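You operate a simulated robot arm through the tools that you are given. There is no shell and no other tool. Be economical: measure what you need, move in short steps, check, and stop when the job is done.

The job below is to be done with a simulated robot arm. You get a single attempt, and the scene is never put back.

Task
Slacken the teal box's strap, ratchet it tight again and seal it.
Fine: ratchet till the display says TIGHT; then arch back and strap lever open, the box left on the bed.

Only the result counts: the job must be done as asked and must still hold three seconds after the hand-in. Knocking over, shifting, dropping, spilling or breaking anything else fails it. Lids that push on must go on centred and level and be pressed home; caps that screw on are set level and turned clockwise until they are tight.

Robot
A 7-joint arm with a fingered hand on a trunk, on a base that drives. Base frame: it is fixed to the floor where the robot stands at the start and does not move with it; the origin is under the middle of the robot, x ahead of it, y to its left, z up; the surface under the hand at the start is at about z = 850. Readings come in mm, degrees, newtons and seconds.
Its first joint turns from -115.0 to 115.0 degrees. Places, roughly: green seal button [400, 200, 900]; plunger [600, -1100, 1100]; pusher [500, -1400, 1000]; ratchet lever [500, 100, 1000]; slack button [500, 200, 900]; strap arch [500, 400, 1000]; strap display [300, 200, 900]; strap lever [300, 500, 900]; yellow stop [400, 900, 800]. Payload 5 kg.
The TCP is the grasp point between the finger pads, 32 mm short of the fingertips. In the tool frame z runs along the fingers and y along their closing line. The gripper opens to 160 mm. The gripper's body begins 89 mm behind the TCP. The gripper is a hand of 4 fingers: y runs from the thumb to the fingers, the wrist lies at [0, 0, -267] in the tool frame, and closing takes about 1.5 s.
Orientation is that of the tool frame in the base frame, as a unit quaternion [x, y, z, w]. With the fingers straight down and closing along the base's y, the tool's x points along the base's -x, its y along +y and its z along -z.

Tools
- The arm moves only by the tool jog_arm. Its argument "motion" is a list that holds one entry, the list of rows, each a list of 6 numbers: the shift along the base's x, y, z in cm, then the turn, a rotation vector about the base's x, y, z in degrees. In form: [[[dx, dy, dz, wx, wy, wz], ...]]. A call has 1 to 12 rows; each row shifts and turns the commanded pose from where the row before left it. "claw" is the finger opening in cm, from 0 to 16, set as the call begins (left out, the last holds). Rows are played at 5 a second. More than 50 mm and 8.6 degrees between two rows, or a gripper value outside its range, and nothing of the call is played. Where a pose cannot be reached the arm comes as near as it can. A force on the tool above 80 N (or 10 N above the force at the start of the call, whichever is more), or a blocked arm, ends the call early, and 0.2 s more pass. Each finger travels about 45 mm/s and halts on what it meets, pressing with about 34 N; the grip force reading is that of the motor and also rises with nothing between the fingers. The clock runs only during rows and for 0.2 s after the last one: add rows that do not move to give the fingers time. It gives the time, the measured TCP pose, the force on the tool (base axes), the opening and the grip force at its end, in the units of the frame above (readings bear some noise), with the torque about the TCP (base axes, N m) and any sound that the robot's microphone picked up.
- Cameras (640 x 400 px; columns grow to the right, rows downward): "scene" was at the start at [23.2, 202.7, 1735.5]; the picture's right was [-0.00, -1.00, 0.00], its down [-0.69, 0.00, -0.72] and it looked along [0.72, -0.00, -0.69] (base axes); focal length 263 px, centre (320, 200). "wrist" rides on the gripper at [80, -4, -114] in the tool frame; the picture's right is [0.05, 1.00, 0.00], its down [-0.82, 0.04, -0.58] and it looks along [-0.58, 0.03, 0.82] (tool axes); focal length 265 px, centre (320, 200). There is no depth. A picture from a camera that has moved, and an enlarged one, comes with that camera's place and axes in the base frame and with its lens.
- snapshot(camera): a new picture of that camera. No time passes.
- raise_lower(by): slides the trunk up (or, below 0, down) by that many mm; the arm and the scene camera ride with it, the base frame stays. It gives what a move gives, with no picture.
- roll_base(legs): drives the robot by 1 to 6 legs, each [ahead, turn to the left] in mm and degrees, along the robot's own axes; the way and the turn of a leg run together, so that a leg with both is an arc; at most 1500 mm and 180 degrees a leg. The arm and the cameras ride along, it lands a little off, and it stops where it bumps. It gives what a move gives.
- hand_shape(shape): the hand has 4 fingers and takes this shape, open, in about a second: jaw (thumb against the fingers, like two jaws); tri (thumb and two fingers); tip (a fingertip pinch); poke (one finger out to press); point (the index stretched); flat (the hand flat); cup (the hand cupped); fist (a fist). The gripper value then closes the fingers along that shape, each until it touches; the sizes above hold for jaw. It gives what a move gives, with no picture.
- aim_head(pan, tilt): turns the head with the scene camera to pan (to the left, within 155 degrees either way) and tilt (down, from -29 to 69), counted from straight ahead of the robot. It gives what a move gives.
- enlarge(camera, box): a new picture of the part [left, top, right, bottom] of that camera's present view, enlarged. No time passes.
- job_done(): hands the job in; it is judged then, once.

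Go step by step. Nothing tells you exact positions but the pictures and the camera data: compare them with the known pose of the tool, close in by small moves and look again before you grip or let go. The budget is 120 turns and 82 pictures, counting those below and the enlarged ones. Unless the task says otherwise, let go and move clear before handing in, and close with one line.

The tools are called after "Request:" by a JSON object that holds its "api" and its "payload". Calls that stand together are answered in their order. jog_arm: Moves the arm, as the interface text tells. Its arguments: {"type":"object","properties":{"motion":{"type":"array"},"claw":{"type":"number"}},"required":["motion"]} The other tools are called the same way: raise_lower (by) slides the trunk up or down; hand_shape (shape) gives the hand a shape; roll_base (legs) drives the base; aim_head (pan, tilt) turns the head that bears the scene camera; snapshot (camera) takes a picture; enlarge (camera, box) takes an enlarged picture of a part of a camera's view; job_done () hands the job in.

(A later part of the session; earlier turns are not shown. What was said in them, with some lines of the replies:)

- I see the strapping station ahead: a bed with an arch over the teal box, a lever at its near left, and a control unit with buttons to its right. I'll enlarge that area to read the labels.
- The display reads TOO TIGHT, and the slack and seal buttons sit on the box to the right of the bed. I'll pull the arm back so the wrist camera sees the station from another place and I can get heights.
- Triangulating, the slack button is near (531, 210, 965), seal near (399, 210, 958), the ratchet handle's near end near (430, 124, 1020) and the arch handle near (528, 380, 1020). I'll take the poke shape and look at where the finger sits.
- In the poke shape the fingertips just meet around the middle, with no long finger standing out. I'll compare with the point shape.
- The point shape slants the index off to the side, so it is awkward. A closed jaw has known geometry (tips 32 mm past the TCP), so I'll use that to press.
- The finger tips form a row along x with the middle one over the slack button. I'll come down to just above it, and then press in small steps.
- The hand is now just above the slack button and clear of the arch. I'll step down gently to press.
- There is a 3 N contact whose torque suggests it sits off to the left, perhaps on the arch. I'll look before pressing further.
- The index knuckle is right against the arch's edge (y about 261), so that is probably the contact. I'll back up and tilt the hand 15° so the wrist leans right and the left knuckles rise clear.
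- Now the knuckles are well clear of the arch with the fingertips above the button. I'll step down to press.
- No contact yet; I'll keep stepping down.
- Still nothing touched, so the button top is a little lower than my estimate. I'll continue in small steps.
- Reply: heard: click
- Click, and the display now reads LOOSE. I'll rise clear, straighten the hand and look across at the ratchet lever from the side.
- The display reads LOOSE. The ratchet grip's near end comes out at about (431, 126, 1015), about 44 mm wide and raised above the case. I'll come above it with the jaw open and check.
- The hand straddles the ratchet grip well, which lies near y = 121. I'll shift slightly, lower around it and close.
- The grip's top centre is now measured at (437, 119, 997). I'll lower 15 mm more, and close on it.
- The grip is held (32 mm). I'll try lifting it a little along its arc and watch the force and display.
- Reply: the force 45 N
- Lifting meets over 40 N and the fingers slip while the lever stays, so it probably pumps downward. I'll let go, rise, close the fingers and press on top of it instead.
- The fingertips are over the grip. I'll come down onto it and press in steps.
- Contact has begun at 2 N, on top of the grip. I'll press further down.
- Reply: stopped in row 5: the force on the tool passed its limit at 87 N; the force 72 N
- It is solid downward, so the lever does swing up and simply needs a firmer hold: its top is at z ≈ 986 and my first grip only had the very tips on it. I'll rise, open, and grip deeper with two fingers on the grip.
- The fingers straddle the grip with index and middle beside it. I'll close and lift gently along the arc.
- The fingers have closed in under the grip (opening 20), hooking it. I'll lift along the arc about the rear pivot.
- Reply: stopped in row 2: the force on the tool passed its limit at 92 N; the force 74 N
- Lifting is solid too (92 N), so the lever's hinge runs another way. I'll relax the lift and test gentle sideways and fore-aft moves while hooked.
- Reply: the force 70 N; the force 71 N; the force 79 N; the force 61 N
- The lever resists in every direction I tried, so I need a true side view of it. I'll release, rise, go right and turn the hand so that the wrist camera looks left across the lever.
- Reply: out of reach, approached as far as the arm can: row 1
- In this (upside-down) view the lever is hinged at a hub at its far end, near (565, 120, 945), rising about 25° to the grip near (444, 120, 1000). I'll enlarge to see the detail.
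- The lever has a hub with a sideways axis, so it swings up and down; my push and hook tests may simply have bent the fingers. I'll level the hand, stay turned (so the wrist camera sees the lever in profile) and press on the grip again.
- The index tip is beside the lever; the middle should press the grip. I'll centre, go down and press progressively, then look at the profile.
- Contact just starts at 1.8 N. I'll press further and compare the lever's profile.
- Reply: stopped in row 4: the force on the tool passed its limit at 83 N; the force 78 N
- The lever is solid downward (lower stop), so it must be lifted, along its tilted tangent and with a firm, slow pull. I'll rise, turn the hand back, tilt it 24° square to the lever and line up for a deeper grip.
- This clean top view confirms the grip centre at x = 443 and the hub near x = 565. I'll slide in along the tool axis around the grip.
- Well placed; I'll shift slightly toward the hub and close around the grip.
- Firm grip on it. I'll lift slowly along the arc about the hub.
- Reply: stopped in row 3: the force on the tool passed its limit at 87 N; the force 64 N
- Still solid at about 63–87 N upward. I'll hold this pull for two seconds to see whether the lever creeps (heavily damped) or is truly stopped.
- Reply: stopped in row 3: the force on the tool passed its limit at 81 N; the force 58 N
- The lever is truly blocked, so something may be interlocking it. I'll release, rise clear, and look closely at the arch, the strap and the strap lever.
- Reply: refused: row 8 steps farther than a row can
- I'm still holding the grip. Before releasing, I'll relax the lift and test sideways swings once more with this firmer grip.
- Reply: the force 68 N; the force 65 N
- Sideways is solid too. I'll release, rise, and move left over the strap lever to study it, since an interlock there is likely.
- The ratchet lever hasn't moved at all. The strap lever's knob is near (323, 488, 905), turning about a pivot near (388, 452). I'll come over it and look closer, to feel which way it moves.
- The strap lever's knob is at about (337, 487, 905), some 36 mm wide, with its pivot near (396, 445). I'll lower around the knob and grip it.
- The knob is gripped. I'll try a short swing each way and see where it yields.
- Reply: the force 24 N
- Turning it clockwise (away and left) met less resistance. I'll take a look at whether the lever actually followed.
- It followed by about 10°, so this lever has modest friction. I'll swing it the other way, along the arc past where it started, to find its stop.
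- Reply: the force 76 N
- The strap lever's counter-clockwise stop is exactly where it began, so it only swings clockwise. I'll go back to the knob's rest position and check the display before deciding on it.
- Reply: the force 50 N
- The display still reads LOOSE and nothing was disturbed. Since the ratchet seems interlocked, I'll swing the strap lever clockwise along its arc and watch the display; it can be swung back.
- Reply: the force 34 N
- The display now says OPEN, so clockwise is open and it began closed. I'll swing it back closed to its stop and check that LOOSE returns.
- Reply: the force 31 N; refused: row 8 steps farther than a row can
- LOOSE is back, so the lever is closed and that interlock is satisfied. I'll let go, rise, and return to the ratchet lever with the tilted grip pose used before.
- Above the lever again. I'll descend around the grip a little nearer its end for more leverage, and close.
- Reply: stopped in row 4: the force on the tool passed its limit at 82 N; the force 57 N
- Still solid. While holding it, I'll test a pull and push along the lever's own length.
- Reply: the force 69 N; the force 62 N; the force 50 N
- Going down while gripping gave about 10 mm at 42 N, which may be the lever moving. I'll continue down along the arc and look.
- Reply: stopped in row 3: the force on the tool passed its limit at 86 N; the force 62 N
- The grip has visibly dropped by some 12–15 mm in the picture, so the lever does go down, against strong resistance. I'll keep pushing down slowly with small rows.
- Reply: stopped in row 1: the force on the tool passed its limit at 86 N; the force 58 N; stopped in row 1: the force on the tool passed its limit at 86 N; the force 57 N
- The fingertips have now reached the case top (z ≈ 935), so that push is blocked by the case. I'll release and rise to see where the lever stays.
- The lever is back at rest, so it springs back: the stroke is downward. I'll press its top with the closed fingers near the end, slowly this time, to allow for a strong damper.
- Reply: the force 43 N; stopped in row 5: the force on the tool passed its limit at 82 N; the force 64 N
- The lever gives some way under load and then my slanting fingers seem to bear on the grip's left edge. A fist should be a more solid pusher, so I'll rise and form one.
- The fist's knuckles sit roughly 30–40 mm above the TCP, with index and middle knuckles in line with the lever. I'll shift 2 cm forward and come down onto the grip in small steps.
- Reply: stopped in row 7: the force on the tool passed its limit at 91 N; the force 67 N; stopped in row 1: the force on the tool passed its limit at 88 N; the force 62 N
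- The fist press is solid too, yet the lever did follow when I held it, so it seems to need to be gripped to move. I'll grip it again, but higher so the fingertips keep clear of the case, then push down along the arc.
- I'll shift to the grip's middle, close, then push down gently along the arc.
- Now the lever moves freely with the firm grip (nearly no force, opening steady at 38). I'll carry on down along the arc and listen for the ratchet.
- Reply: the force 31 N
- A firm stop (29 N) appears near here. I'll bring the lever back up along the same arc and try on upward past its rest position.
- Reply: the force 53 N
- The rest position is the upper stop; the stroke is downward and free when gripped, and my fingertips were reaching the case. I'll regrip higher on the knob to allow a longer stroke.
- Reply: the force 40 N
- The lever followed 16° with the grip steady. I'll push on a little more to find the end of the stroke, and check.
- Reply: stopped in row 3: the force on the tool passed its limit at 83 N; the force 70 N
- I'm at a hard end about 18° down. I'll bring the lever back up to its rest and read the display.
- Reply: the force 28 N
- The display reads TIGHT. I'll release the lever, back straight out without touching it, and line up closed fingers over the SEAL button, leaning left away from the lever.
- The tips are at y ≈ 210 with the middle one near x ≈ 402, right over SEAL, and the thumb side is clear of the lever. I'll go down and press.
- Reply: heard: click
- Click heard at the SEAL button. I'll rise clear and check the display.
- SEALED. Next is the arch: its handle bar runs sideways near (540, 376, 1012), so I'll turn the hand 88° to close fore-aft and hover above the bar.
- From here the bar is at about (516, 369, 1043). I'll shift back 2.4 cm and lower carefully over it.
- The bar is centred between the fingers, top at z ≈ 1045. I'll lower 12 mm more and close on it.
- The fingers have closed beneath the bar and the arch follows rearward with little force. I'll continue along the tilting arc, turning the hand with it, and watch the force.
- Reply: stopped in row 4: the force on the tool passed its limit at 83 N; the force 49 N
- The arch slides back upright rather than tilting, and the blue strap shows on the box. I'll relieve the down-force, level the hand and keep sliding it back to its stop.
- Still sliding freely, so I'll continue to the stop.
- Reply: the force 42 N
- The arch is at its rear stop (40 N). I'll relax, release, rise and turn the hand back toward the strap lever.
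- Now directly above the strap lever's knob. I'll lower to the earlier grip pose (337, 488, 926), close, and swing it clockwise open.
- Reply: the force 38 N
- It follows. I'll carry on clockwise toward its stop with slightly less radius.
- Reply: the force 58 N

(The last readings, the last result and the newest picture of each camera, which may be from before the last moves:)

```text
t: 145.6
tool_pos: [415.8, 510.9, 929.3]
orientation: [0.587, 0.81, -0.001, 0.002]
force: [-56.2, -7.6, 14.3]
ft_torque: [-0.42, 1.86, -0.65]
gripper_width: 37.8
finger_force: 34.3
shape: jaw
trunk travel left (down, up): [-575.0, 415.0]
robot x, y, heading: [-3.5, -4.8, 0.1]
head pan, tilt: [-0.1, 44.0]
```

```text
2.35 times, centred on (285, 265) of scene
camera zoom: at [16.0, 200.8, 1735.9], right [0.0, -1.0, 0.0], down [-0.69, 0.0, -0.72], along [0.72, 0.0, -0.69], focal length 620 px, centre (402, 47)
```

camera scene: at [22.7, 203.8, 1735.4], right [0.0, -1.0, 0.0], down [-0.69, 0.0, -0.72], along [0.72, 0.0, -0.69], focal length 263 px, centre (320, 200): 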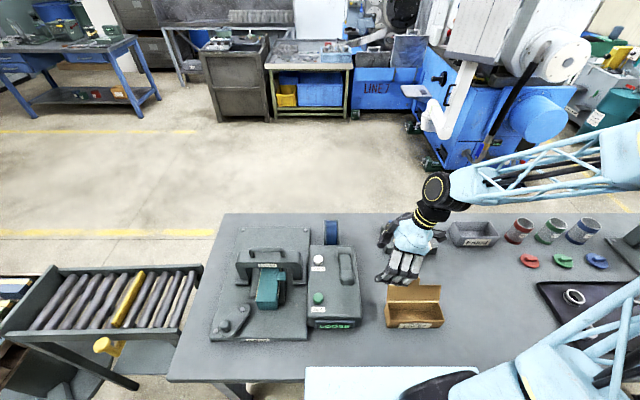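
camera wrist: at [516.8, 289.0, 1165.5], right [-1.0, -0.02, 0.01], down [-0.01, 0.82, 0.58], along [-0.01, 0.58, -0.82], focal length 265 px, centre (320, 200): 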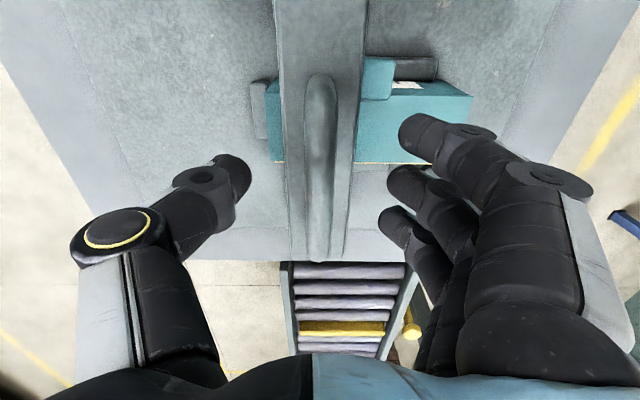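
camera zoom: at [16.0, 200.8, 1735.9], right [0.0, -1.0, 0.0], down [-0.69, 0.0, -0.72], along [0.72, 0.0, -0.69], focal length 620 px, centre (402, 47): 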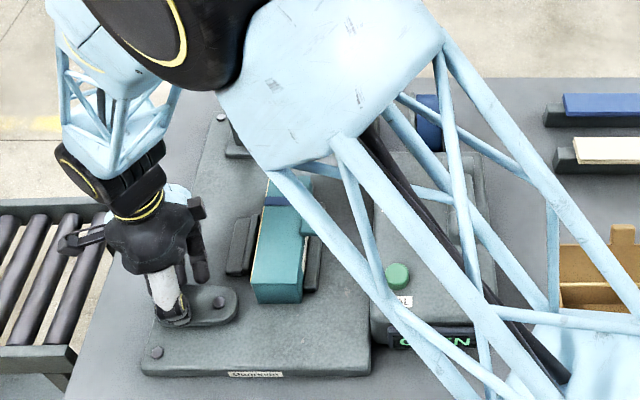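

The lever has swung about 55° to its open stop (56 N). I'll relax, release, rise and back off to take a final look.

Request:
{"api": "jog_arm", "payload": {"motion": [[[-0.4, 0, 0, 0, 0, 0], [0, 0, 0, 0, 0, 0], [0, 0, 0, 0, 0, 0], [0, 0, 0, 0, 0, 0], [0, 0, 0, 0, 0, 0], [0, 0, 3, 0, 0, 0], [0, 0, 4, 0, 0, 0], [0, 0, 4, 0, 0, 0], [0, 0, 4, 0, 0, 0], [0, 0, 4, 0, 0, 0], [0, 0, 4, 0, 0, 0], [0, 0, 4, 0, 0, 0]]], "claw": 10}}

Request:
{"api": "jog_arm", "payload": {"motion": [[[0, 4, 0, 0, 0, 8], [0, 4, 0, 0, 0, 8], [0, 4, 0, 0, 0, 8], [0, 4, 0, 0, 0, 8], [0, 4, 0, 0, 0, 8], [0, 0, 0, 0, 0, 0]]]}}

Request:
{"api": "snapshot", "payload": {"camera": "scene"}}

```text
t: 148.2
tool_pos: [417.7, 512.2, 1200.4]
orientation: [0.587, 0.809, 0.0, 0.001]
force: [0.2, -0.1, 0.7]
ft_torque: [0.01, -0.02, 0.02]
gripper_width: 100.1
finger_force: 0.0
shape: jaw
trunk travel left (down, up): [-575.0, 415.0]
robot x, y, heading: [-4.2, -0.6, -0.1]
head pan, tilt: [-0.1, 44.0]
```

```text
t: 149.6
tool_pos: [415.8, 711.4, 1198.7]
orientation: [0.274, 0.962, 0.001, 0.002]
force: [-0.3, -0.6, 1.0]
ft_torque: [0.0, -0.01, -0.01]
gripper_width: 99.9
finger_force: 0.1
shape: jaw
trunk travel left (down, up): [-575.0, 415.0]
robot x, y, heading: [-2.5, -2.7, -0.2]
head pan, tilt: [-0.1, 44.0]
```

```text
1 pictures are left
camera scene: at [22.0, 201.4, 1735.6], right [0.0, -1.0, 0.0], down [-0.69, 0.0, -0.72], along [0.72, 0.0, -0.69], focal length 263 px, centre (320, 200)
```

scene: 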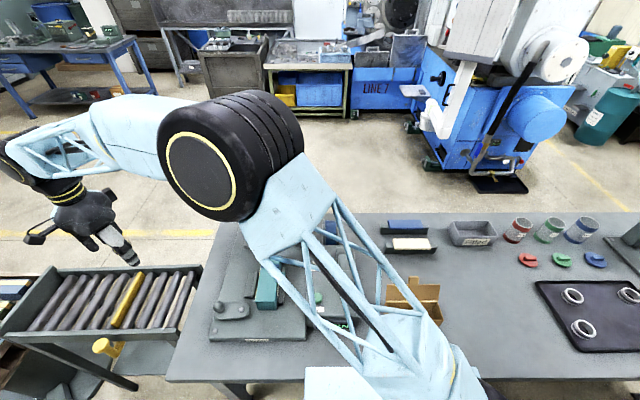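

The strap lever now points left in its open position, the arch is at its rear stop, the box is on the bed and the hand is clear. Handing in.

Request:
{"api": "job_done", "payload": {}}

```text
The job is handed in.
```

I slackened the teal box's strap, ratcheted it until the display read TIGHT and sealed it (display read SEALED); the arch is back, the strap lever is open and the box is still on the bed. Before ratcheting I briefly swung the strap lever open, with the display reading OPEN, then closed it again until LOOSE came back.
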